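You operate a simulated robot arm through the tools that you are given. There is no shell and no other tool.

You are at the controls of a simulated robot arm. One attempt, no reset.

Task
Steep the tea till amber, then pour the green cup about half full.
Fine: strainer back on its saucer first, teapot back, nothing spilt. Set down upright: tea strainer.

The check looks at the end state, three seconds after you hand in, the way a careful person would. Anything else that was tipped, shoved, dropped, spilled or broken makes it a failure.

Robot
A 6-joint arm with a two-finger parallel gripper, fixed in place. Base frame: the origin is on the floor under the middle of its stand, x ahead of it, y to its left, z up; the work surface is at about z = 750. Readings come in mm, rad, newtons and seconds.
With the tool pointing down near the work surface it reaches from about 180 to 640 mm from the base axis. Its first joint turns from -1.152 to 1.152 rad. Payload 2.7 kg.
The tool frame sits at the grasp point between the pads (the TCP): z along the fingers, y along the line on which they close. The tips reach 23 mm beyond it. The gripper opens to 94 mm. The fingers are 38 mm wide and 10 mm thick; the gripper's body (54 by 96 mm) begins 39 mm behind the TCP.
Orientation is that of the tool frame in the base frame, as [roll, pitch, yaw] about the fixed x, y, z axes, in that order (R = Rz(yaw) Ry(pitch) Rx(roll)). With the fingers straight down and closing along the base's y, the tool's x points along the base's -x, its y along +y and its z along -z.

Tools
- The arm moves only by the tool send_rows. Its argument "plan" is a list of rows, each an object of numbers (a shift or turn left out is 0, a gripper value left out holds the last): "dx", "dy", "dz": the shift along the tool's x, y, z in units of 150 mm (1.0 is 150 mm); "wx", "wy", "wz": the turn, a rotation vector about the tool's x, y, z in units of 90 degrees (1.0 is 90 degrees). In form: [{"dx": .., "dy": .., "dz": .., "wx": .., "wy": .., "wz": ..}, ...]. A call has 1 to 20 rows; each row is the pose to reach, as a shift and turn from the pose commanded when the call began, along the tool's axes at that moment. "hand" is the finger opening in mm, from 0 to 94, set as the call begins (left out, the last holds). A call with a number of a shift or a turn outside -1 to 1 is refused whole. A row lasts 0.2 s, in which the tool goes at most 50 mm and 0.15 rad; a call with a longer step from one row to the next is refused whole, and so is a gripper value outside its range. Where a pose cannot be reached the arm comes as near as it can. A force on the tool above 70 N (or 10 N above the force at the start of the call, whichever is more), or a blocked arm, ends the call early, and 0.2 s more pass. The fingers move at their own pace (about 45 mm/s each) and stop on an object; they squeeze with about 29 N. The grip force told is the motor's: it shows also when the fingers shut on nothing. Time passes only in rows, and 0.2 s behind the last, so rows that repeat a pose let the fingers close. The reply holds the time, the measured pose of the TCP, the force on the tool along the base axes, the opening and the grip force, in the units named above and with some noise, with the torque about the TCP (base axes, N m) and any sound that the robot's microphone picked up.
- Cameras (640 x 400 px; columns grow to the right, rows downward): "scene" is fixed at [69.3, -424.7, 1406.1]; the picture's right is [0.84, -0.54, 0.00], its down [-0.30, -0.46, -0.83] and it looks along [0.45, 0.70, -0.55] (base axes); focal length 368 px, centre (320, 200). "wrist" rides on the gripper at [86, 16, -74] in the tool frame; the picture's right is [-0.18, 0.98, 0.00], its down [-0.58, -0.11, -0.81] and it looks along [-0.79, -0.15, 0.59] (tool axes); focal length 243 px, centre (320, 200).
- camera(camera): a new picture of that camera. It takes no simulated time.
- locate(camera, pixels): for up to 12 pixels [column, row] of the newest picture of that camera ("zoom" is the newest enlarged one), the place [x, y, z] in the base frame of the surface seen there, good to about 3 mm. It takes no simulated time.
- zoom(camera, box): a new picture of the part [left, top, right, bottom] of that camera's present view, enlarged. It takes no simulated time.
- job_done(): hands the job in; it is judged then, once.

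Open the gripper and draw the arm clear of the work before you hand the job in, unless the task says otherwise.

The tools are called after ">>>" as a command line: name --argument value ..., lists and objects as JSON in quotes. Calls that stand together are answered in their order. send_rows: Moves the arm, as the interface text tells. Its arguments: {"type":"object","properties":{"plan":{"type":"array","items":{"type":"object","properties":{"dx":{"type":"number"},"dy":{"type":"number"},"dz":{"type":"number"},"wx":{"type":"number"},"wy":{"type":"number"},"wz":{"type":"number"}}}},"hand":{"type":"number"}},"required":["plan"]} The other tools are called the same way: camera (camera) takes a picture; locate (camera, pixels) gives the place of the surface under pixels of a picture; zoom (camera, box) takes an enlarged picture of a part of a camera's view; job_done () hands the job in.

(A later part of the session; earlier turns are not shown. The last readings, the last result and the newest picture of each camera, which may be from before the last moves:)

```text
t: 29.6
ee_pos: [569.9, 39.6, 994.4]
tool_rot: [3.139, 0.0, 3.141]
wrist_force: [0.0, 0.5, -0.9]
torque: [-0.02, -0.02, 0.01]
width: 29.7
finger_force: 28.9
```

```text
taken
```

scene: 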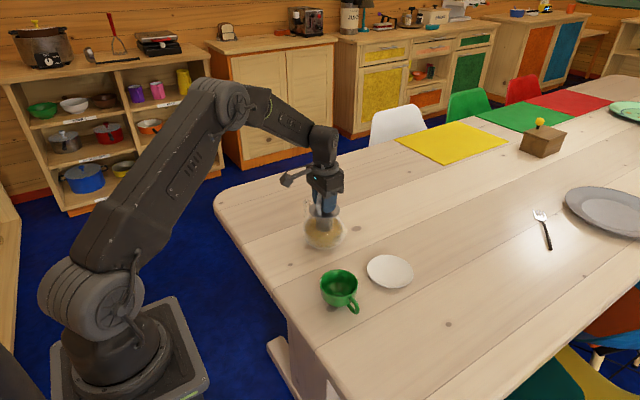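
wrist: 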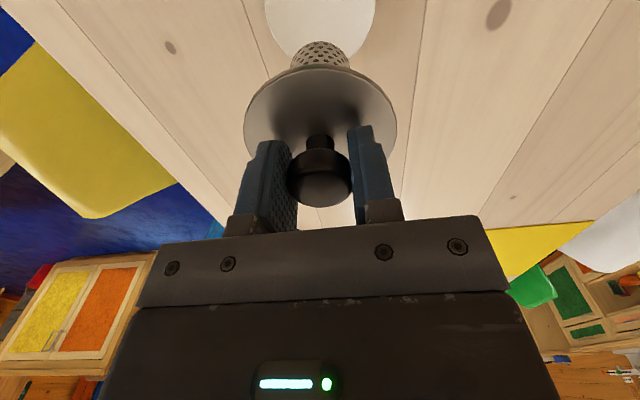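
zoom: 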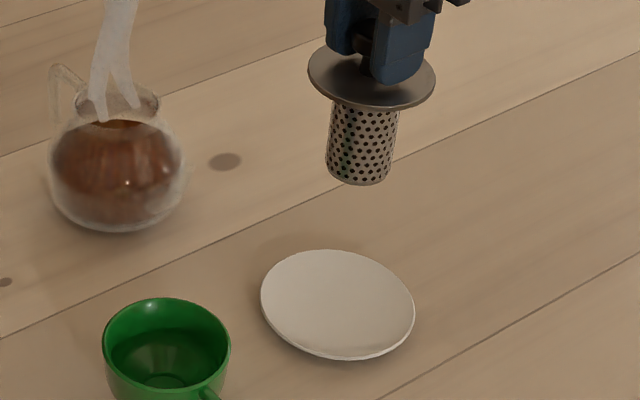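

Aligned over the saucer with the same grip picture as at pick-up. I lower to about 3 mm above the saucer contact height.

>>> send_rows --plan '[{"dz": 0.15}, {"dz": 0.35}, {"dz": 0.55}, {"dz": 0.7}, {"dz": 0.79}, {"dz": 0.83}, {"dz": 0.847}, {"dz": 0.847}]'

>>> send_rows --plan '[{"dz": 0.007}, {"dz": 0.014}, {"dz": 0.014}]'

>>> zoom --camera "scene" --box '[340, 210, 440, 300]'

```text
t: 31.4
ee_pos: [570.2, 39.5, 867.9]
tool_rot: [3.141, 0.003, -3.141]
wrist_force: [-0.1, -0.1, -1.0]
torque: [-0.03, -0.01, 0.01]
width: 30.1
finger_force: 29.5
```

```text
t: 32.2
ee_pos: [569.5, 39.7, 864.9]
tool_rot: [3.141, 0.0, 3.141]
wrist_force: [-0.6, 0.9, -2.2]
torque: [-0.01, -0.02, -0.01]
width: 30.0
finger_force: 28.8
```

```text
4.44 times, centred on (390, 255) of scene
```

zoom: 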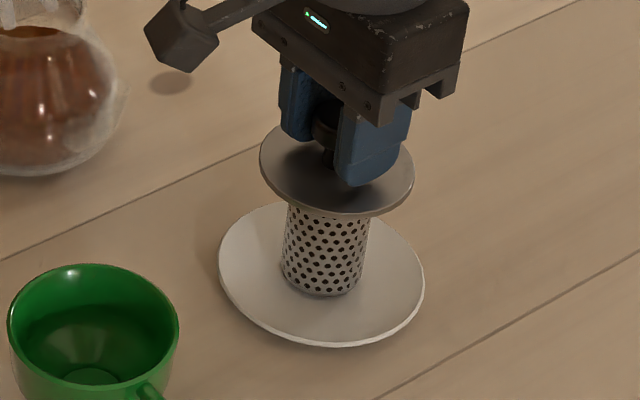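

No contact yet at z≈865. I continue down in 1 mm steps and read the force.

>>> send_rows --plan '[{"dz": 0.007}, {"dz": 0.007}]'

>>> send_rows --plan '[{"dz": 0.007}, {"dz": 0.007}]'

```text
t: 32.8
ee_pos: [570.4, 39.0, 863.9]
tool_rot: [3.14, 0.002, 3.141]
wrist_force: [0.3, 0.8, -1.1]
torque: [0.01, -0.02, -0.05]
width: 30.2
finger_force: 28.7
```

```text
t: 33.4
ee_pos: [569.8, 39.7, 862.7]
tool_rot: [-3.141, 0.0, -3.141]
wrist_force: [-1.5, -0.6, 0.1]
torque: [-0.04, 0.03, 0.0]
width: 30.2
finger_force: 28.6
```

Force moved from about −1 to 0.1 N, so contact may be starting. One more millimetre.

>>> send_rows --plan '[{"dz": 0.007}, {"dz": 0.007}]'

>>> zoom --camera "scene" --box '[370, 230, 410, 290]'

```text
t: 34.0
ee_pos: [569.2, 40.7, 862.0]
tool_rot: [-3.14, 0.002, 3.141]
wrist_force: [-4.1, -0.4, 13.0]
torque: [-0.06, 0.32, 0.0]
width: 30.3
finger_force: 28.6
```

```text
6.67 times, centred on (390, 260) of scene
```

zoom: 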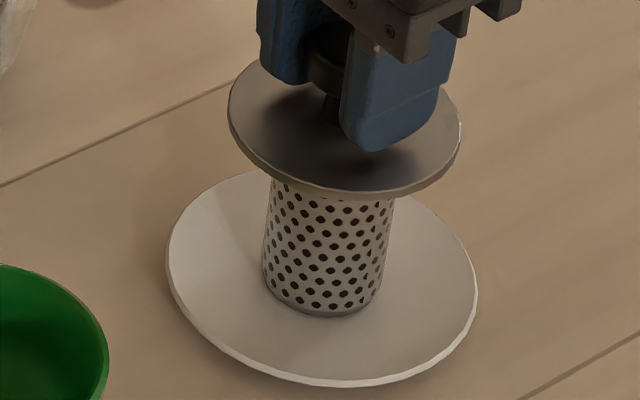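

It is standing on the saucer (13 N contact). I back off 0.8 mm and then open the fingers.

>>> send_rows --plan '[{"dz": -0.006}, {"dz": -0.006}]'

>>> send_rows --plan '[{"dz": 0}, {"dz": 0}, {"dz": 0}, {"dz": 0}, {"dz": 0}]' --hand 90

>>> zoom --camera "scene" --box '[340, 210, 440, 300]'

```text
t: 34.6
ee_pos: [570.0, 39.6, 864.1]
tool_rot: [3.14, 0.001, -3.141]
wrist_force: [-0.8, -1.5, 11.6]
torque: [-0.1, 0.05, 0.0]
width: 29.9
finger_force: 28.9
```

```text
t: 35.8
ee_pos: [569.8, 40.6, 862.0]
tool_rot: [3.14, 0.002, 3.141]
wrist_force: [-0.6, -0.5, 0.4]
torque: [0.01, -0.01, 0.0]
width: 89.8
finger_force: 0.1
```

```text
4.44 times, centred on (390, 255) of scene
```

zoom: 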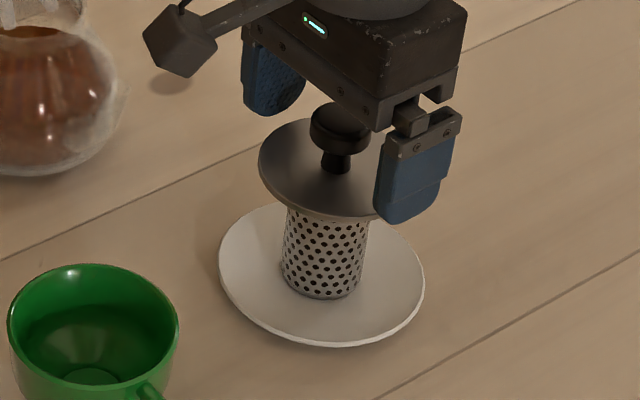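

The strainer stands upright on its saucer and is released. I rise straight up 140 mm.

>>> send_rows --plan '[{"dz": -0.1}, {"dz": -0.3}, {"dz": -0.55}, {"dz": -0.8}, {"dz": -0.93}, {"dz": -0.93}]' --hand 94

>>> camera --camera "scene"

>>> zoom --camera "scene" --box '[285, 180, 365, 255]'

```text
t: 37.2
ee_pos: [570.0, 38.8, 1002.7]
tool_rot: [3.14, 0.002, -3.141]
wrist_force: [-0.6, -0.4, 1.4]
torque: [-0.05, -0.01, 0.01]
width: 94.0
finger_force: 0.0
```

```text
taken
```

scene: 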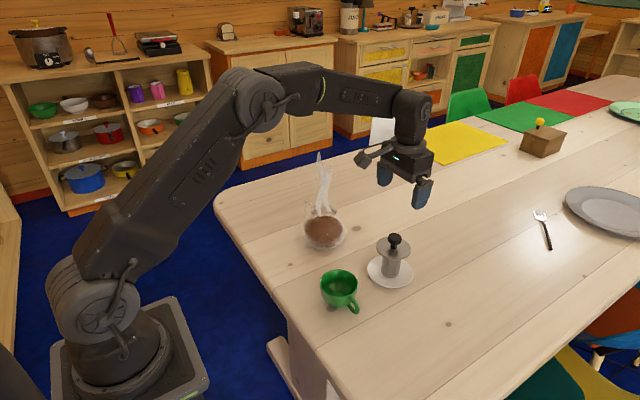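

```text
5.33 times, centred on (325, 218) of scene
```

zoom: 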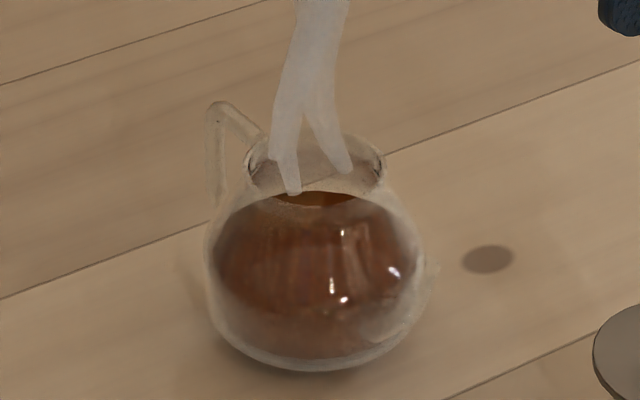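

The pot and strainer look undisturbed. Next I go toward the handle while turning the tool 90° about its axis so the fingers will close along base x, across the handle plane.

>>> send_rows --plan '[{"dx": 0.017, "dy": 0.08, "wz": 0.0833}, {"dx": 0.033, "dy": 0.16, "wz": 0.1667}, {"dx": 0.05, "dy": 0.24, "wz": 0.25}, {"dx": 0.067, "dy": 0.32, "wz": 0.3333}, {"dx": 0.083, "dy": 0.4, "wz": 0.4167}, {"dx": 0.1, "dy": 0.48, "wz": 0.5}, {"dx": 0.117, "dy": 0.56, "wz": 0.5833}, {"dx": 0.133, "dy": 0.64, "wz": 0.6667}, {"dx": 0.15, "dy": 0.72, "wz": 0.75}, {"dx": 0.167, "dy": 0.8, "wz": 0.8333}, {"dx": 0.183, "dy": 0.88, "wz": 0.9167}, {"dx": 0.2, "dy": 0.95, "wz": 1.0}, {"dx": 0.2, "dy": 0.95, "wz": 1.0}]' --hand 94

>>> camera --camera "scene"

```text
t: 40.0
ee_pos: [538.9, 181.1, 1002.2]
tool_rot: [-3.141, 0.001, 1.568]
wrist_force: [-0.8, -0.4, -1.2]
torque: [0.01, -0.01, 0.01]
width: 93.8
finger_force: 0.0
```

```text
taken
```

scene: 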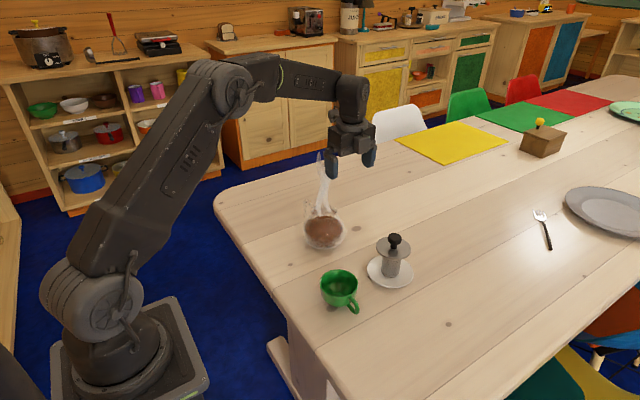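

Yaw is now 1.57 as intended. I move over the handle at about (504, 318), staying high.

>>> send_rows --plan '[{"dx": 0.22, "dy": -0.06}, {"dx": 0.45, "dy": -0.12}, {"dx": 0.68, "dy": -0.18}, {"dx": 0.9, "dy": -0.237}, {"dx": 0.9, "dy": -0.237}, {"dx": 0.9, "dy": -0.237}]'

>>> camera --camera "wrist"

>>> zoom --camera "scene" --box '[270, 120, 400, 255]'

```text
t: 41.4
ee_pos: [502.0, 317.7, 1004.7]
tool_rot: [-3.141, -0.002, 1.573]
wrist_force: [0.4, -0.8, 0.6]
torque: [0.03, -0.01, 0.03]
width: 94.1
finger_force: 0.1
```

```text
taken
```

wrist: 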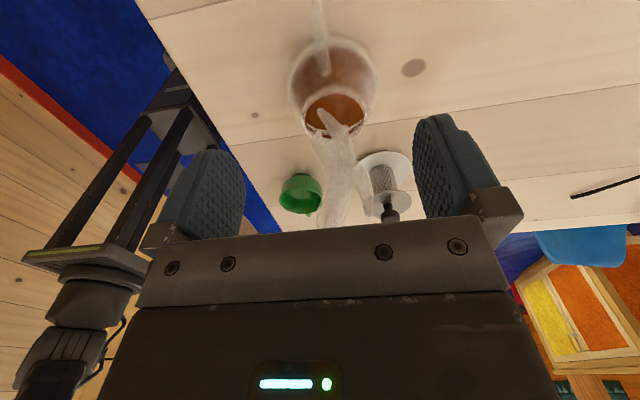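

```text
2.96 times, centred on (335, 188) of scene
```

zoom: 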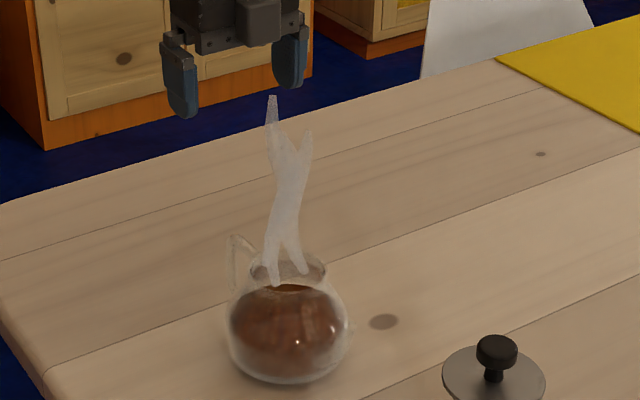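

The wrist camera now looks at the pot from the handle side, pot near (335,85). I zoom there to see the handle line.

>>> zoom --camera "wrist" --box '[250, 0, 420, 150]'

>>> locate --camera "wrist" --pixels '[[320, 15], [322, 40], [325, 60], [328, 75], [305, 125], [364, 125], [318, 30], [323, 50], [335, 137], [310, 115], [360, 113], [317, 5]]'

```text
2.67 times, centred on (335, 75) of wrist
```

zoom: 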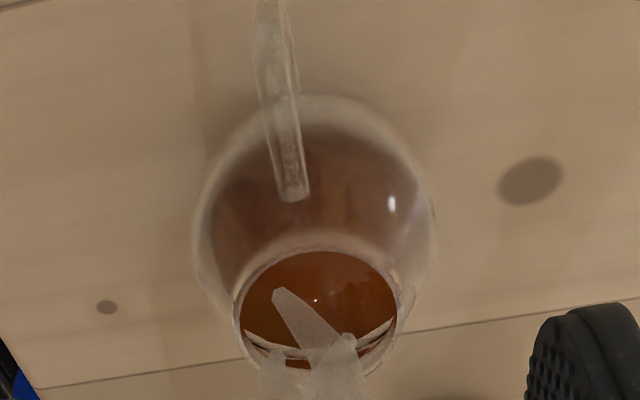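

```text
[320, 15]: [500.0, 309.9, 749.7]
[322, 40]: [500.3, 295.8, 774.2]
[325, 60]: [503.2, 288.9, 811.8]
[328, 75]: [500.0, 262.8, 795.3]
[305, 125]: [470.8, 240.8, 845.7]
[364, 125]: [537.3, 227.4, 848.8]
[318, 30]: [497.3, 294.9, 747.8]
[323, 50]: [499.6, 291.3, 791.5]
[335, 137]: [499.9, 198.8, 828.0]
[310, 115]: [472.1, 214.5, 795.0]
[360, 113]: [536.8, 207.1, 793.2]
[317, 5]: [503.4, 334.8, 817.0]
```

The handle lies in the plane x≈503–504, spanning y≈286–337 with its top near z≈830. I descend the first 130 mm with fingers open.

>>> send_rows --plan '[{"dz": 0.2}, {"dz": 0.4}, {"dz": 0.6}, {"dz": 0.78}, {"dz": 0.87}, {"dz": 0.87}, {"dz": 0.87}]' --hand 94

>>> camera --camera "wrist"

>>> zoom --camera "scene" --box '[270, 140, 380, 255]'

```text
t: 43.0
ee_pos: [502.9, 318.0, 872.6]
tool_rot: [3.141, -0.002, 1.569]
wrist_force: [0.6, -0.9, 0.1]
torque: [0.0, -0.01, 0.02]
width: 93.9
finger_force: 0.1
```

```text
taken
```

wrist: 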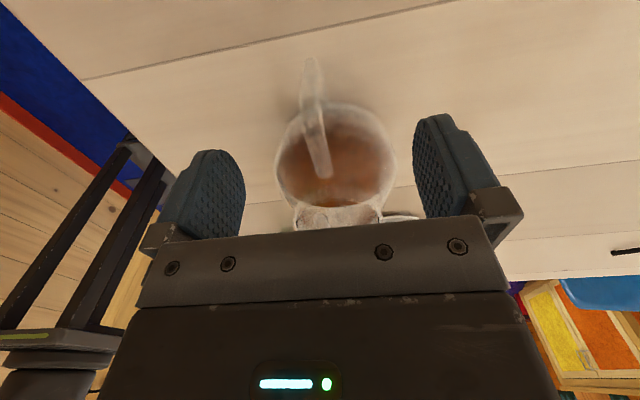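

```text
3.48 times, centred on (325, 198) of scene
```

zoom: 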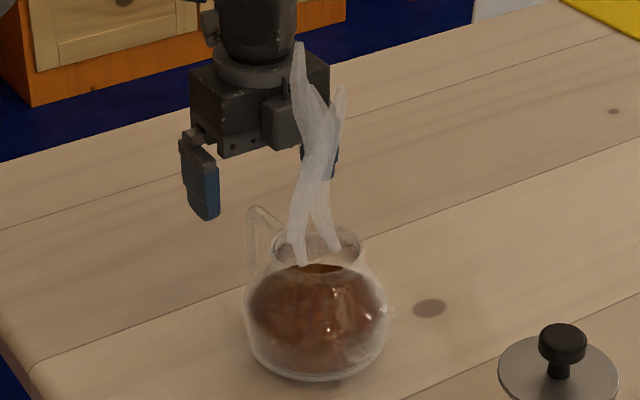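

>>> zoom --camera "wrist" --box '[250, 40, 430, 240]'

>>> locate --camera "wrist" --pixels '[[312, 66], [313, 80], [315, 95], [318, 115], [320, 130], [322, 145], [324, 160], [326, 172], [312, 72], [311, 60], [314, 88], [317, 105]]'

```text
2.00 times, centred on (340, 140) of wrist
```

zoom: 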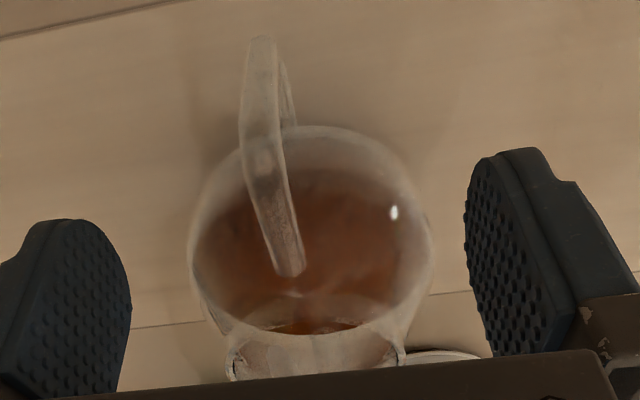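

```text
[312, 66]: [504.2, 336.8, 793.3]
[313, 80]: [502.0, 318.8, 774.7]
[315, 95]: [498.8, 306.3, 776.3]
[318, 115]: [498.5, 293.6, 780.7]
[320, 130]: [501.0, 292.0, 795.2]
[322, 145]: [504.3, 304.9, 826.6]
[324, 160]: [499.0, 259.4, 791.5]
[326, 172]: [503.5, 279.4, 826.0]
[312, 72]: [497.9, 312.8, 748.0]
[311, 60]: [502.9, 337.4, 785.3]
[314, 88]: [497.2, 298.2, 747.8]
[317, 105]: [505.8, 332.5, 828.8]
```

The handle's upper bar is at z≈822–828, its outer bar at y≈332, plane x≈504. I descend to TCP z≈806 so the pads cover both the upper and outer bars.

>>> send_rows --plan '[{"dz": 0.1}, {"dz": 0.2}, {"dz": 0.3}, {"dz": 0.38}, {"dz": 0.42}, {"dz": 0.443}, {"dz": 0.443}]' --hand 94

>>> zoom --camera "scene" --box '[270, 150, 380, 255]'

>>> camera --camera "wrist"

```text
t: 44.6
ee_pos: [503.7, 317.6, 806.7]
tool_rot: [-3.141, -0.003, 1.571]
wrist_force: [-0.5, 0.6, 0.3]
torque: [0.0, -0.03, -0.01]
width: 94.2
finger_force: 0.0
```

```text
3.81 times, centred on (325, 202) of scene
```

zoom: 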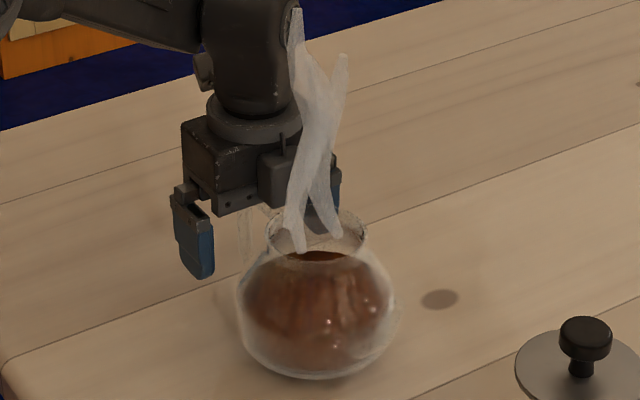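

```text
taken
```

wrist: 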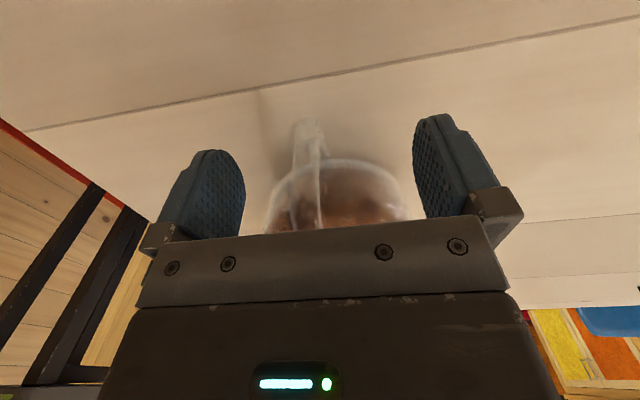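

No contact, and the handle is between the open pads. I close on the handle.

>>> send_rows --plan '[{"dz": 0}, {"dz": 0}, {"dz": 0}, {"dz": 0}, {"dz": 0}, {"dz": 0}, {"dz": 0}]' --hand 0

>>> zoom --camera "scene" --box '[270, 150, 380, 255]'

>>> zoom --camera "wrist" --box '[220, 60, 440, 240]'

```text
t: 46.2
ee_pos: [504.9, 317.1, 807.1]
tool_rot: [3.14, -0.001, 1.571]
wrist_force: [-2.0, 0.2, 0.4]
torque: [0.04, -0.11, -0.14]
width: 11.8
finger_force: 28.9
```

```text
3.81 times, centred on (325, 202) of scene
```

zoom: 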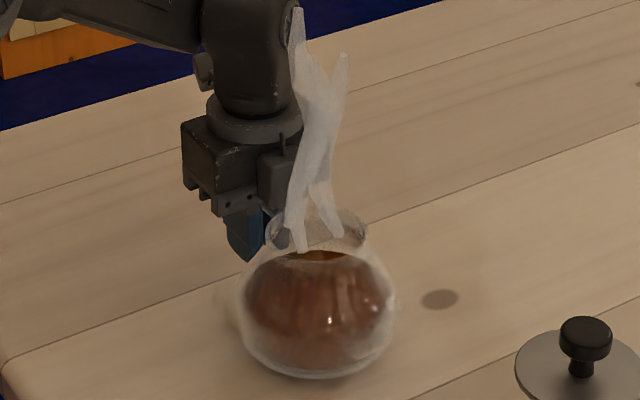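

```text
2.22 times, centred on (330, 150) of wrist
```

zoom: 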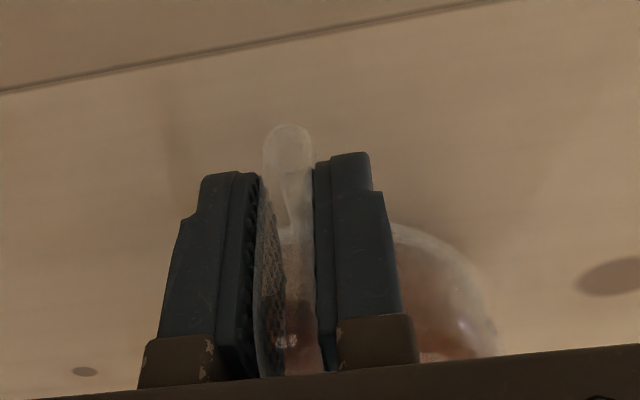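

The handle is held at 11.8 mm. I test-lift a few millimetres slowly to read weight and torque and see whether the pot tips in the grip.

>>> send_rows --plan '[{"dz": -0.01}, {"dz": -0.02}, {"dz": -0.03}, {"dz": -0.04}, {"dz": -0.05}, {"dz": -0.06}, {"dz": -0.06}]'

>>> zoom --camera "scene" --box '[270, 150, 380, 255]'

>>> zoom --camera "wrist" --box '[220, 60, 440, 240]'

```text
t: 47.8
ee_pos: [503.4, 318.6, 814.4]
tool_rot: [-3.141, 0.0, 1.57]
wrist_force: [0.1, 0.2, -6.7]
torque: [0.54, 0.01, 0.0]
width: 11.7
finger_force: 28.7
```

```text
3.81 times, centred on (325, 202) of scene
```

zoom: 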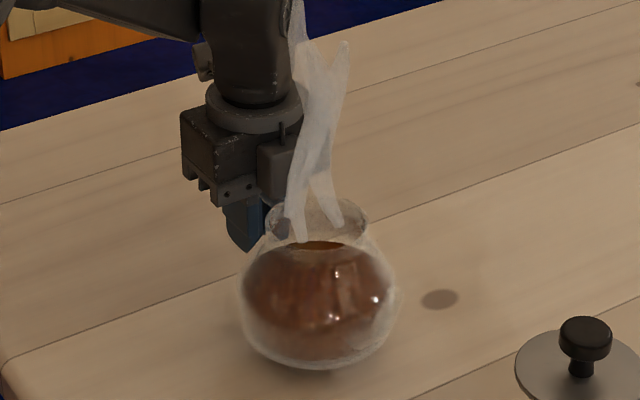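

```text
2.22 times, centred on (330, 150) of wrist
```

zoom: 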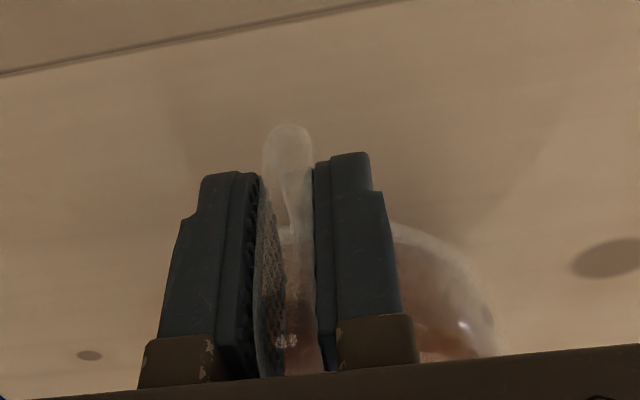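

The pot is off the table and level (6.7 N, 0.54 N·m), with no slip in the grip. I lift smoothly another 100 mm.

>>> send_rows --plan '[{"dz": -0.02}, {"dz": -0.06}, {"dz": -0.12}, {"dz": -0.2}, {"dz": -0.29}, {"dz": -0.38}, {"dz": -0.47}, {"dz": -0.55}, {"dz": -0.61}, {"dz": -0.65}, {"dz": -0.67}, {"dz": -0.67}]'

>>> camera --camera "scene"

>>> zoom --camera "scene" --box '[260, 110, 420, 320]'

```text
t: 50.4
ee_pos: [504.8, 317.4, 915.1]
tool_rot: [3.142, -0.001, 1.571]
wrist_force: [0.2, -0.1, -7.1]
torque: [0.54, 0.01, -0.03]
width: 11.6
finger_force: 29.1
```

```text
taken
```

scene: 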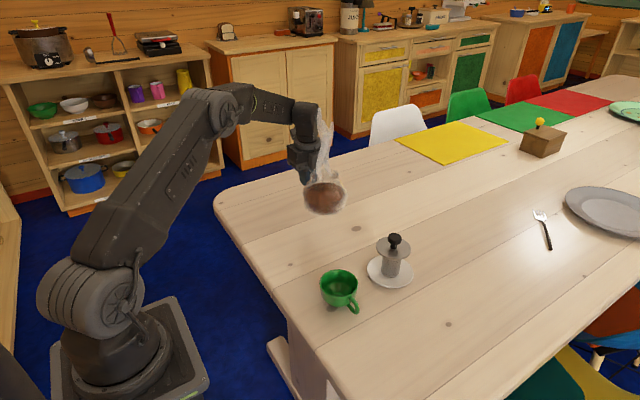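

```text
1.90 times, centred on (340, 215) of scene
```

zoom: 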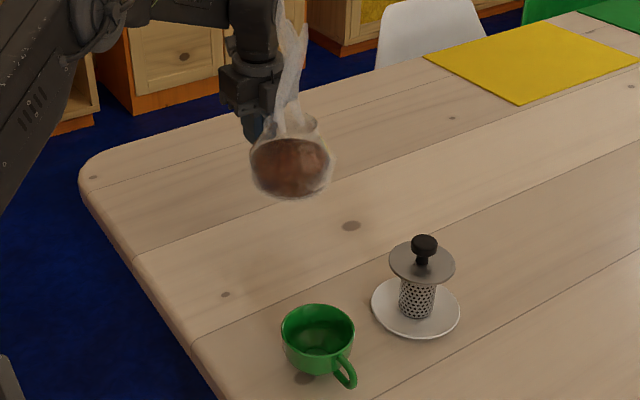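

The pot is held level 108 mm above the table. I measure the cup rim precisely and look at the spout in the pot.

>>> zoom --camera "scene" --box '[300, 255, 380, 330]'

>>> locate --camera "zoom" --pixels '[[214, 150], [414, 165], [315, 78], [316, 224], [250, 96], [385, 100], [380, 208], [255, 208], [314, 212], [225, 190], [405, 190], [314, 150]]'

>>> zoom --camera "scene" --box '[290, 160, 360, 225]'

```text
5.33 times, centred on (340, 292) of scene
```

zoom: 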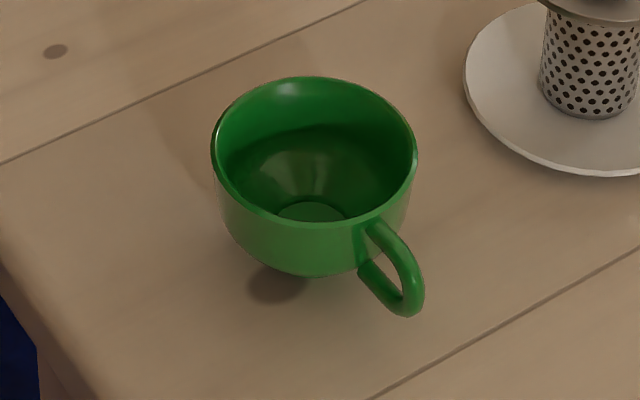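

```text
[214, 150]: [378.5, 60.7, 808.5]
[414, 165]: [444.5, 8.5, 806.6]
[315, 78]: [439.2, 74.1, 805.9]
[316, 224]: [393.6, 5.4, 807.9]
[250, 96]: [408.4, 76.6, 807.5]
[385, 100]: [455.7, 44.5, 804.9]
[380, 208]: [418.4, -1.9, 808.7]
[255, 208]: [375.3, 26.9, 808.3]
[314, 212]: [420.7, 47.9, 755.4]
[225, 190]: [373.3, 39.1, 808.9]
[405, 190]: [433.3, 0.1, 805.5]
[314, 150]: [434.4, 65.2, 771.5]
```

```text
6.15 times, centred on (325, 192) of scene
```

zoom: 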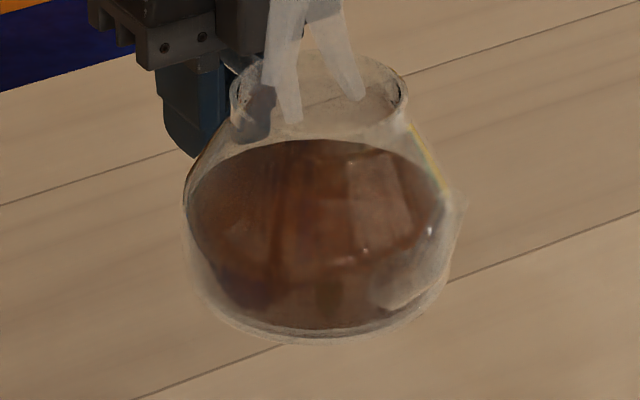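

Cup rim fits a circle centred ≈ (414.5, 37) with R≈41 at z≈807. I carry the pot level so its spout (about 171 mm toward −y from the grip) comes high above the cup's near side.

>>> send_rows --plan '[{"dx": -0.02, "dy": -0.02, "dz": 0.003}, {"dx": -0.07, "dy": -0.07, "dz": 0.01}, {"dx": -0.15, "dy": -0.146, "dz": 0.025}, {"dx": -0.24, "dy": -0.234, "dz": 0.04}, {"dx": -0.33, "dy": -0.321, "dz": 0.055}, {"dx": -0.42, "dy": -0.409, "dz": 0.07}, {"dx": -0.5, "dy": -0.487, "dz": 0.085}, {"dx": -0.56, "dy": -0.545, "dz": 0.095}, {"dx": -0.6, "dy": -0.584, "dz": 0.1}, {"dx": -0.613, "dy": -0.597, "dz": 0.103}, {"dx": -0.613, "dy": -0.597, "dz": 0.103}]'

>>> camera --camera "scene"

>>> zoom --camera "scene" --box '[260, 150, 420, 330]'

```text
t: 52.8
ee_pos: [414.0, 225.2, 901.0]
tool_rot: [-3.14, -0.002, 1.571]
wrist_force: [-0.5, -0.7, -6.8]
torque: [0.51, -0.04, 0.02]
width: 12.0
finger_force: 28.6
```

```text
taken
```

scene: 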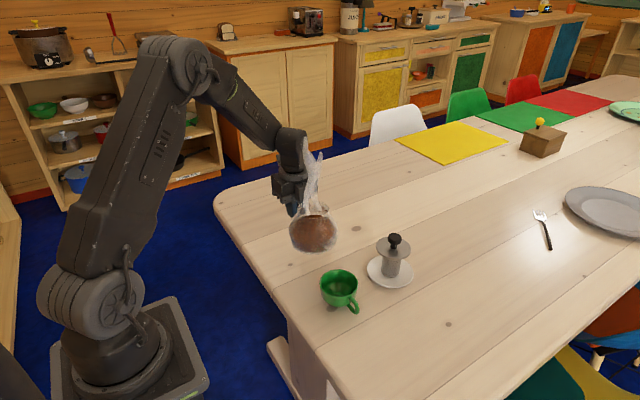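

```text
2.22 times, centred on (340, 240) of scene
```

zoom: 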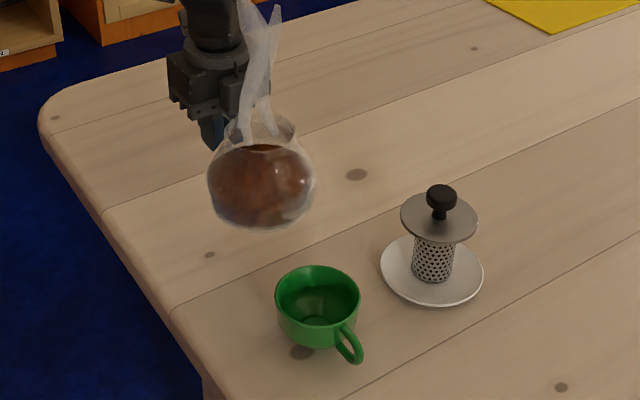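

Position is as planned. I zoom in to find the spout tip against the pot body near (335,233).

>>> zoom --camera "scene" --box '[280, 195, 350, 260]'

>>> zoom --camera "wrist" --box '[200, 40, 460, 240]'

```text
6.15 times, centred on (315, 228) of scene
```

zoom: 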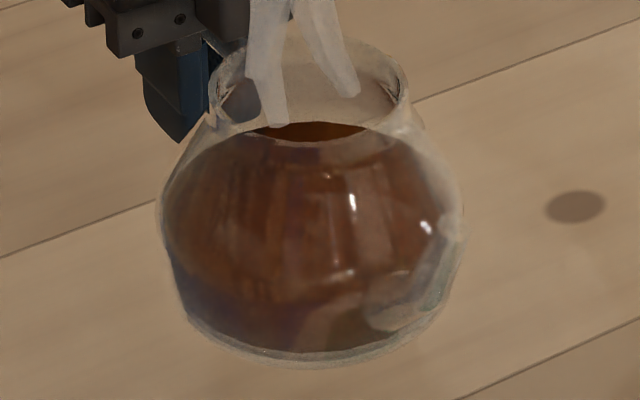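

```text
2.00 times, centred on (330, 140) of wrist
```

zoom: 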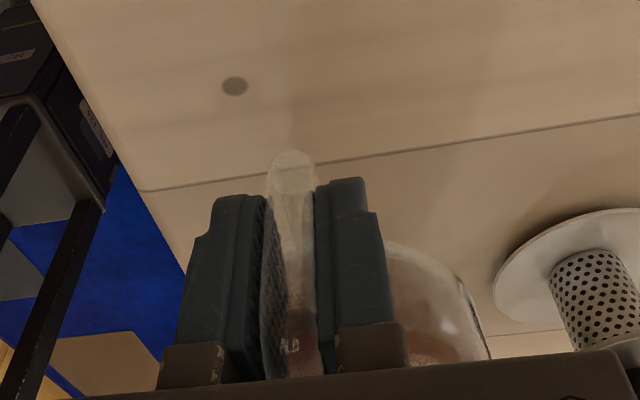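

The spout tip shows near (336,232), exactly where predicted, i.e. TCP + (0, −171, +35). I tilt 20° toward the cup (no flow expected yet) while lowering the tip to about z=850.

>>> send_rows --plan '[{"dx": 0.001, "dz": 0.015, "wy": 0.02}, {"dx": 0.002, "dz": 0.035, "wy": 0.048}, {"dx": 0.004, "dz": 0.056, "wy": 0.076}, {"dx": 0.005, "dz": 0.077, "wy": 0.105}, {"dx": 0.007, "dz": 0.1, "wy": 0.135}, {"dx": 0.008, "dz": 0.12, "wy": 0.163}, {"dx": 0.009, "dz": 0.14, "wy": 0.19}, {"dx": 0.01, "dz": 0.155, "wy": 0.21}, {"dx": 0.011, "dz": 0.163, "wy": 0.222}, {"dx": 0.011, "dz": 0.163, "wy": 0.222}]'

>>> zoom --camera "scene" --box '[260, 180, 400, 330]'

>>> zoom --camera "wrist" --box '[200, 40, 460, 240]'

```text
t: 55.0
ee_pos: [415.9, 227.2, 875.0]
tool_rot: [-3.141, -0.351, 1.572]
wrist_force: [0.2, -1.3, -6.1]
torque: [0.48, 0.05, -0.01]
width: 11.8
finger_force: 28.9
```

```text
2.67 times, centred on (330, 255) of scene
```

zoom: 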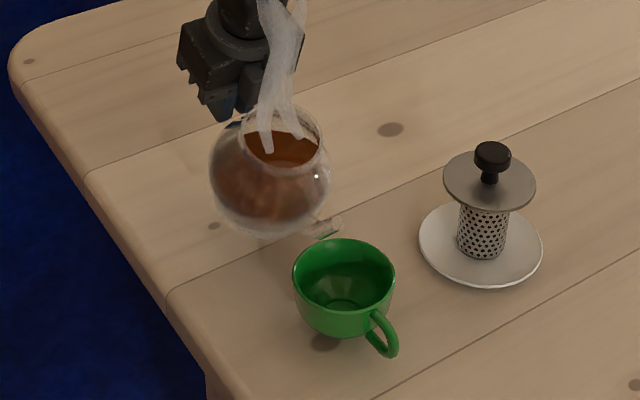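

```text
2.00 times, centred on (330, 140) of wrist
```

zoom: 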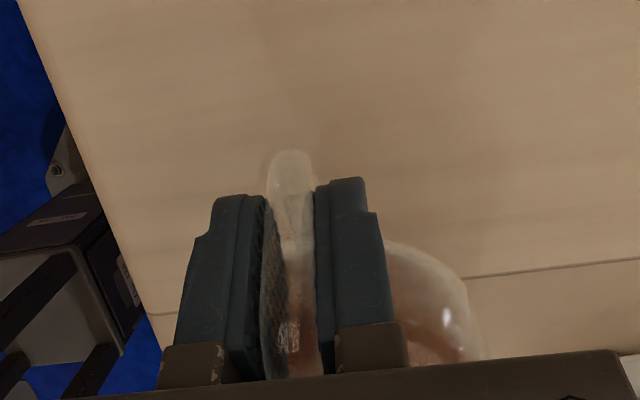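

The spout tip now shows at (337,263), over the cup interior as computed. I tilt to 25° and lower the tip to about z=832, still before expected flow.

>>> send_rows --plan '[{"dx": -0.01, "dz": 0.003, "wy": 0.018}, {"dx": -0.021, "dz": 0.0065, "wy": 0.037}, {"dx": -0.0313, "dz": 0.0099, "wy": 0.0556}, {"dx": -0.0313, "dz": 0.0099, "wy": 0.0556}]'

>>> zoom --camera "scene" --box '[290, 210, 390, 320]'

```text
t: 56.0
ee_pos: [415.7, 223.5, 873.2]
tool_rot: [3.137, -0.437, 1.573]
wrist_force: [-0.9, 5.2, 5.9]
torque: [-0.96, 0.09, -0.12]
width: 12.1
finger_force: 29.1
```

```text
3.64 times, centred on (340, 265) of scene
```

zoom: 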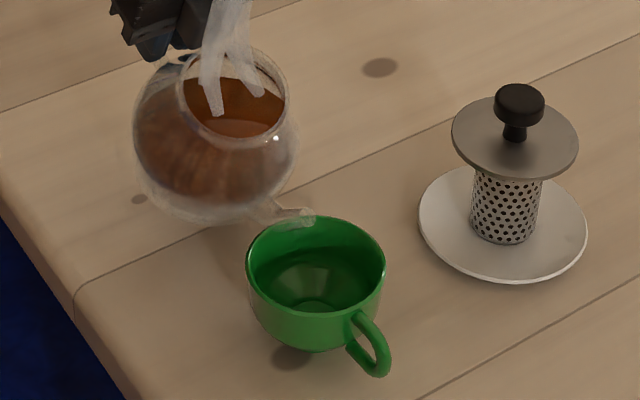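

Force jumped (+5.9 N up, torque −0.96): the spout's underside is touching the cup's far rim near (300,217 in zoom). I raise 20 mm straight up right away.

>>> send_rows --plan '[{"dx": 0.02, "dz": -0.042}, {"dx": 0.0564, "dz": -0.1208}, {"dx": 0.0564, "dz": -0.1208}]'

>>> zoom --camera "scene" --box '[290, 210, 390, 320]'

>>> camera --camera "wrist"

```text
t: 56.8
ee_pos: [414.5, 223.9, 892.6]
tool_rot: [3.141, -0.436, 1.571]
wrist_force: [-0.3, 0.1, -5.9]
torque: [0.46, 0.01, 0.01]
width: 11.9
finger_force: 29.3
```

```text
3.64 times, centred on (340, 265) of scene
```

zoom: 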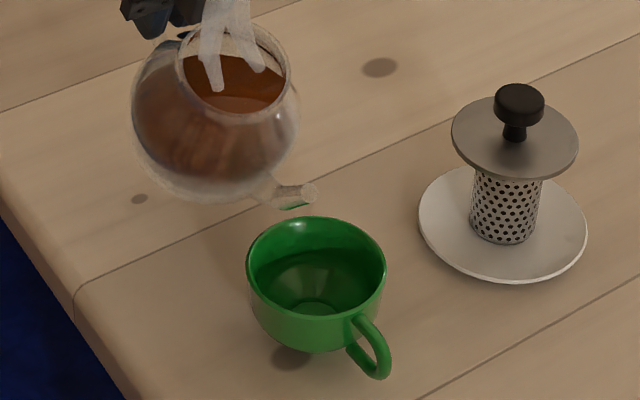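

```text
taken
```

wrist: 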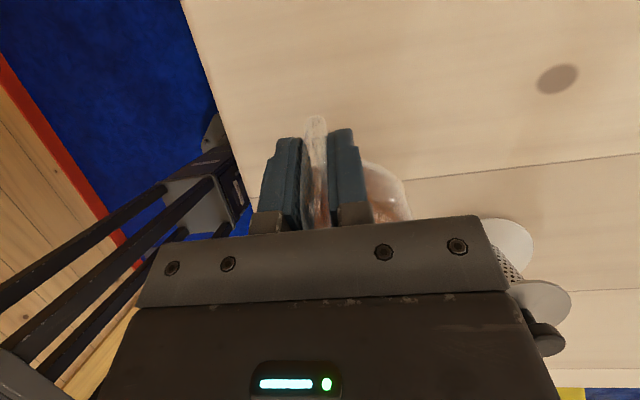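

Clear again (−5.9 N). I compare the cup with the earlier identical zoom to see whether it moved.

>>> zoom --camera "scene" --box '[300, 255, 380, 330]'

>>> locate --camera "zoom" --pixels '[[214, 150], [414, 165], [315, 78], [316, 224], [250, 96], [385, 100], [380, 208], [255, 208], [314, 212], [225, 190], [405, 190], [314, 150]]'

```text
5.33 times, centred on (340, 292) of scene
```

zoom: 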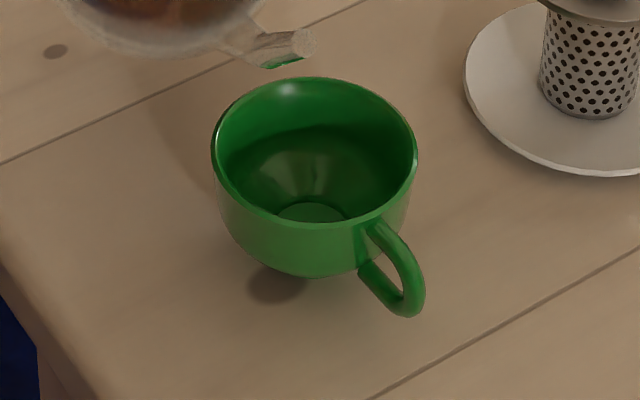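

```text
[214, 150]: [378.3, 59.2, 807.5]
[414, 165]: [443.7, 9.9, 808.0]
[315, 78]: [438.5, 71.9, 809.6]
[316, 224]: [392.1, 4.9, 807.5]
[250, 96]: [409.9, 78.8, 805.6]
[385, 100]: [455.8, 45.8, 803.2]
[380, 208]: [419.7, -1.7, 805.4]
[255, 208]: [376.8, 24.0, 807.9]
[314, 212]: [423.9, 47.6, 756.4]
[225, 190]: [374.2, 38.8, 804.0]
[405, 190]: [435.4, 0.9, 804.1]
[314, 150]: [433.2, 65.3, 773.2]
```

The cup has not moved. I check the actual spout tip location by locating points on it in this zoom.

>>> locate --camera "zoom" --pixels '[[303, 42], [298, 50], [310, 50], [290, 40], [275, 45], [262, 60], [245, 40], [300, 35], [308, 40], [265, 35], [280, 62], [250, 50]]'

>>> zoom --camera "scene" --box '[310, 235, 360, 285]'

```text
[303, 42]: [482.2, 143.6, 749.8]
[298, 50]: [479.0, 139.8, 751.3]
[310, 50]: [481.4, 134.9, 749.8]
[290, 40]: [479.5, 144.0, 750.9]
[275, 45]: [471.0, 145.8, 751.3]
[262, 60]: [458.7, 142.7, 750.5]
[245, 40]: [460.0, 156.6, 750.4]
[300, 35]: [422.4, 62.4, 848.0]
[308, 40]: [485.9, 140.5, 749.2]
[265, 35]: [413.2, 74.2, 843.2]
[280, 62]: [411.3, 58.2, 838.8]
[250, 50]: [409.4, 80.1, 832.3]
```

```text
8.00 times, centred on (335, 260) of scene
```

zoom: 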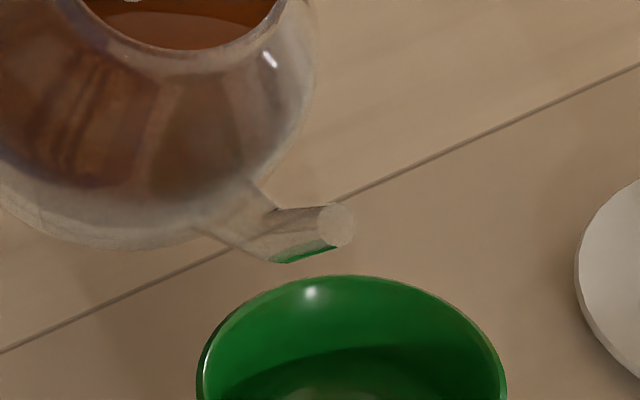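

The spout tip is near (415, 54, 850), inside the cup's footprint and 40 mm above its rim. I tilt slowly from 25° to 30°, keeping the tip there, and look for flow.

>>> send_rows --plan '[{"dx": 0.003, "dz": -0.029, "wy": 0.0185}, {"dx": 0.0065, "dz": -0.058, "wy": 0.037}, {"dx": 0.0101, "dz": -0.088, "wy": 0.0556}, {"dx": 0.0101, "dz": -0.088, "wy": 0.0556}]'

>>> zoom --camera "scene" --box '[290, 210, 390, 320]'

```text
t: 57.8
ee_pos: [415.5, 219.0, 904.2]
tool_rot: [-3.141, -0.523, 1.571]
wrist_force: [-0.6, 0.4, -6.6]
torque: [0.4, 0.01, -0.01]
width: 11.9
finger_force: 28.7
```

```text
3.64 times, centred on (340, 265) of scene
```

zoom: 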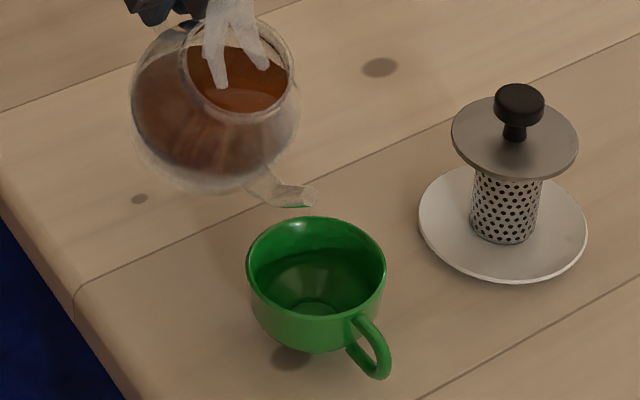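

No flow at 30°. I continue to 35° with the tip held in place.

>>> send_rows --plan '[{"dx": 0.003, "dz": -0.029, "wy": 0.0185}, {"dx": 0.006, "dz": -0.058, "wy": 0.037}, {"dx": 0.0095, "dz": -0.0884, "wy": 0.0556}]'

>>> zoom --camera "scene" --box '[290, 210, 390, 320]'

```text
t: 58.6
ee_pos: [415.1, 214.2, 916.5]
tool_rot: [3.141, -0.613, 1.571]
wrist_force: [0.2, -0.7, -6.5]
torque: [0.39, -0.02, 0.0]
width: 12.0
finger_force: 29.4
```

```text
3.64 times, centred on (340, 265) of scene
```

zoom: 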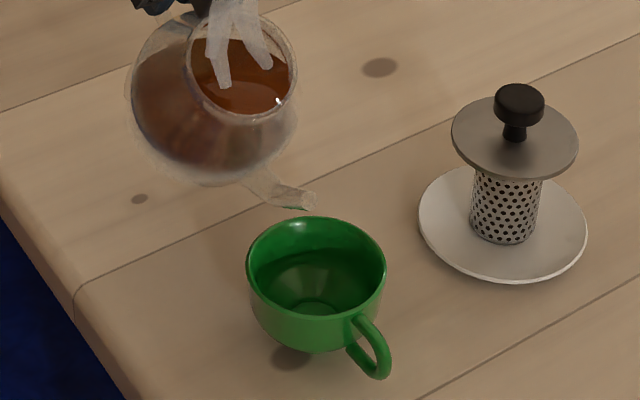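

Still no flow at 35°, and the rim edge is well above the tea surface. I go on in smaller steps to 37.5°.

>>> send_rows --plan '[{"dx": 0.0007, "dz": -0.0195, "wy": 0.0139}, {"dx": 0.0013, "dz": -0.039, "wy": 0.0278}]'

>>> zoom --camera "scene" --box '[290, 210, 390, 320]'

```text
t: 59.2
ee_pos: [414.6, 210.1, 922.2]
tool_rot: [3.141, -0.654, 1.571]
wrist_force: [0.4, -0.1, -5.7]
torque: [0.37, 0.02, 0.0]
width: 11.8
finger_force: 29.1
```

```text
3.64 times, centred on (340, 265) of scene
```

zoom: 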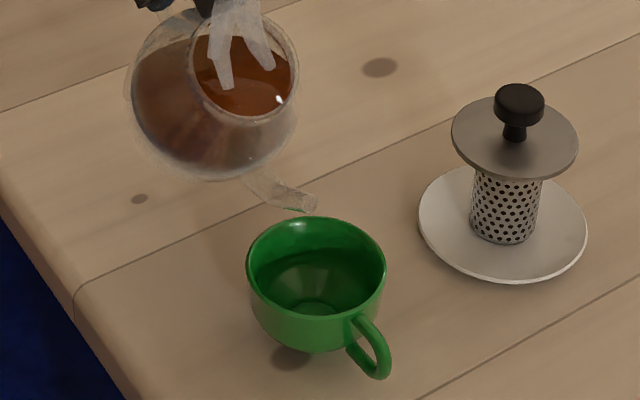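

No flow yet at 37.5°. Next 40°.

>>> send_rows --plan '[{"dx": 0.0025, "dz": -0.0225, "wy": 0.0139}, {"dx": 0.005, "dz": -0.0449, "wy": 0.0278}]'

>>> zoom --camera "scene" --box '[290, 210, 390, 320]'

```text
t: 59.8
ee_pos: [415.2, 206.9, 928.1]
tool_rot: [3.141, -0.7, 1.572]
wrist_force: [0.1, 0.1, -6.2]
torque: [0.38, 0.0, 0.0]
width: 11.8
finger_force: 28.8
```

```text
3.64 times, centred on (340, 265) of scene
```

zoom: 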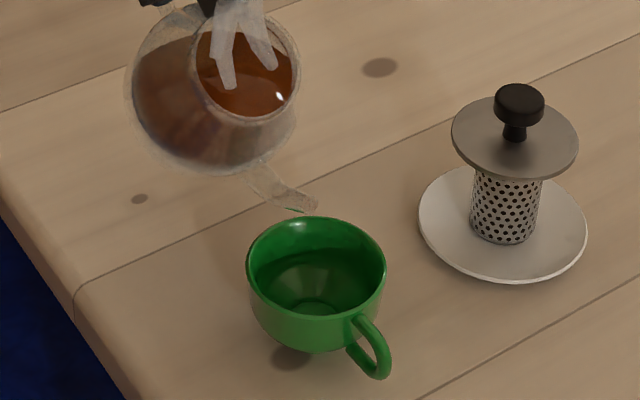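

Still no stream at 40°. I look closer at the liquid level inside the pot and at the spout.

>>> zoom --camera "scene" --box '[285, 205, 345, 270]'

>>> camera --camera "wrist"

```text
6.15 times, centred on (315, 238) of scene
```

zoom: 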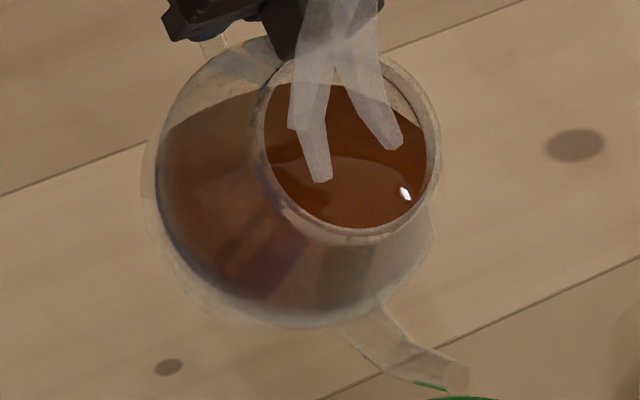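

```text
taken
```

wrist: 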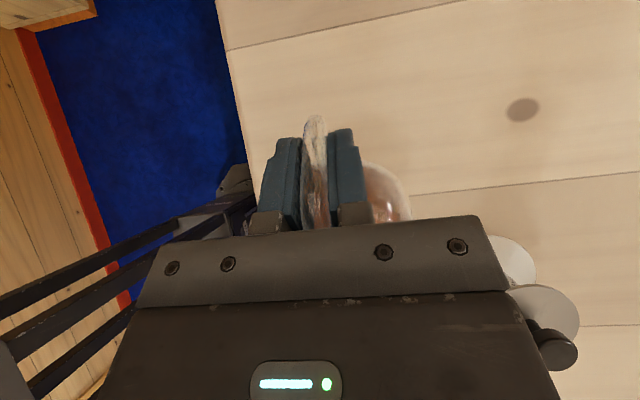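

The tea surface is still below the rim lip and hasn't reached the spout mouth. I tilt to 42.5°.

>>> send_rows --plan '[{"dx": 0.0045, "dz": -0.025, "wy": 0.0139}, {"dx": 0.0089, "dz": -0.05, "wy": 0.0278}]'

>>> zoom --camera "scene" --box '[290, 210, 390, 320]'

```text
t: 60.4
ee_pos: [415.3, 204.1, 934.7]
tool_rot: [3.141, -0.742, 1.57]
wrist_force: [0.0, 0.1, -6.8]
torque: [0.32, -0.01, -0.01]
width: 11.9
finger_force: 29.3
```

```text
3.64 times, centred on (340, 265) of scene
```

zoom: 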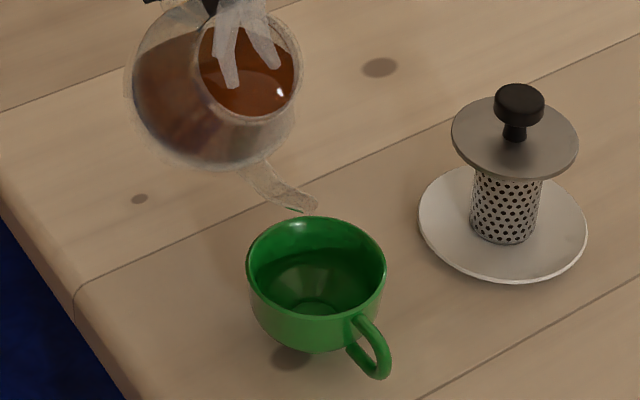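

No flow yet. I go to 45°.

>>> send_rows --plan '[{"dx": 0.0048, "dz": -0.025, "wy": 0.0139}, {"dx": 0.0096, "dz": -0.05, "wy": 0.0278}]'

>>> zoom --camera "scene" --box '[290, 210, 390, 320]'

```text
t: 61.0
ee_pos: [415.1, 199.0, 940.8]
tool_rot: [3.141, -0.785, 1.57]
wrist_force: [-0.1, -0.2, -6.9]
torque: [0.35, 0.01, 0.04]
width: 11.5
finger_force: 28.9
```

```text
3.64 times, centred on (340, 265) of scene
```

zoom: 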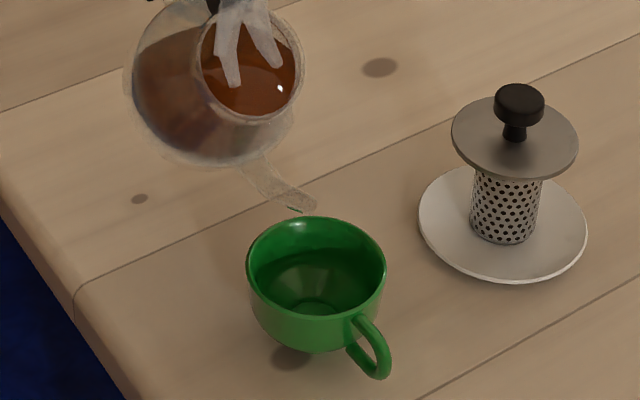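

Still none at 45°. Next 47.5°.

>>> send_rows --plan '[{"dx": 0.0042, "dz": -0.025, "wy": 0.0139}, {"dx": 0.0085, "dz": -0.05, "wy": 0.0278}]'

>>> zoom --camera "scene" --box '[285, 205, 365, 310]'

```text
t: 61.6
ee_pos: [413.9, 195.7, 947.1]
tool_rot: [3.141, -0.829, 1.571]
wrist_force: [-0.2, -0.4, -6.0]
torque: [0.33, 0.02, -0.02]
width: 11.6
finger_force: 28.9
```

```text
3.81 times, centred on (325, 258) of scene
```

zoom: 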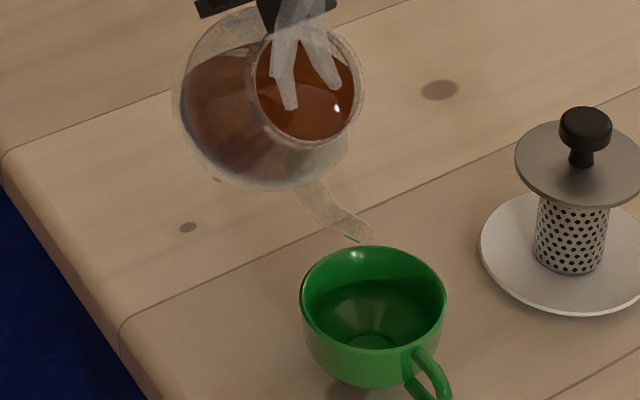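

No stream at 47.5°. Next 50°.

>>> send_rows --plan '[{"dx": 0.0046, "dz": -0.025, "wy": 0.0139}, {"dx": 0.0093, "dz": -0.05, "wy": 0.0278}]'

>>> zoom --camera "scene" --box '[285, 205, 365, 310]'

>>> zoom --camera "scene" --box '[290, 195, 350, 265]'

```text
t: 62.2
ee_pos: [415.4, 189.9, 952.7]
tool_rot: [-3.141, -0.871, 1.57]
wrist_force: [-0.7, 0.1, -6.5]
torque: [0.29, 0.0, 0.01]
width: 11.8
finger_force: 29.1
```

```text
3.81 times, centred on (325, 258) of scene
```

zoom: 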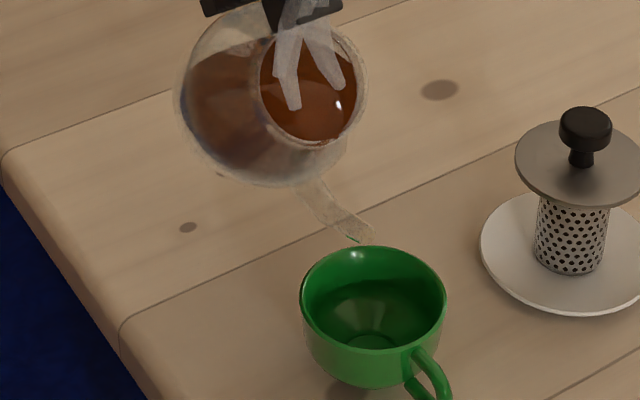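

```text
5.71 times, centred on (320, 230) of scene
```

zoom: 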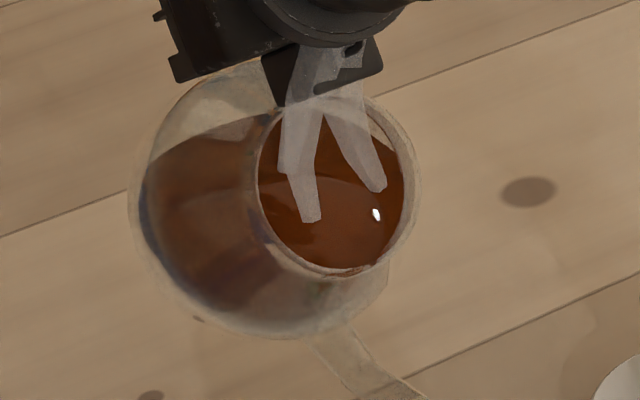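

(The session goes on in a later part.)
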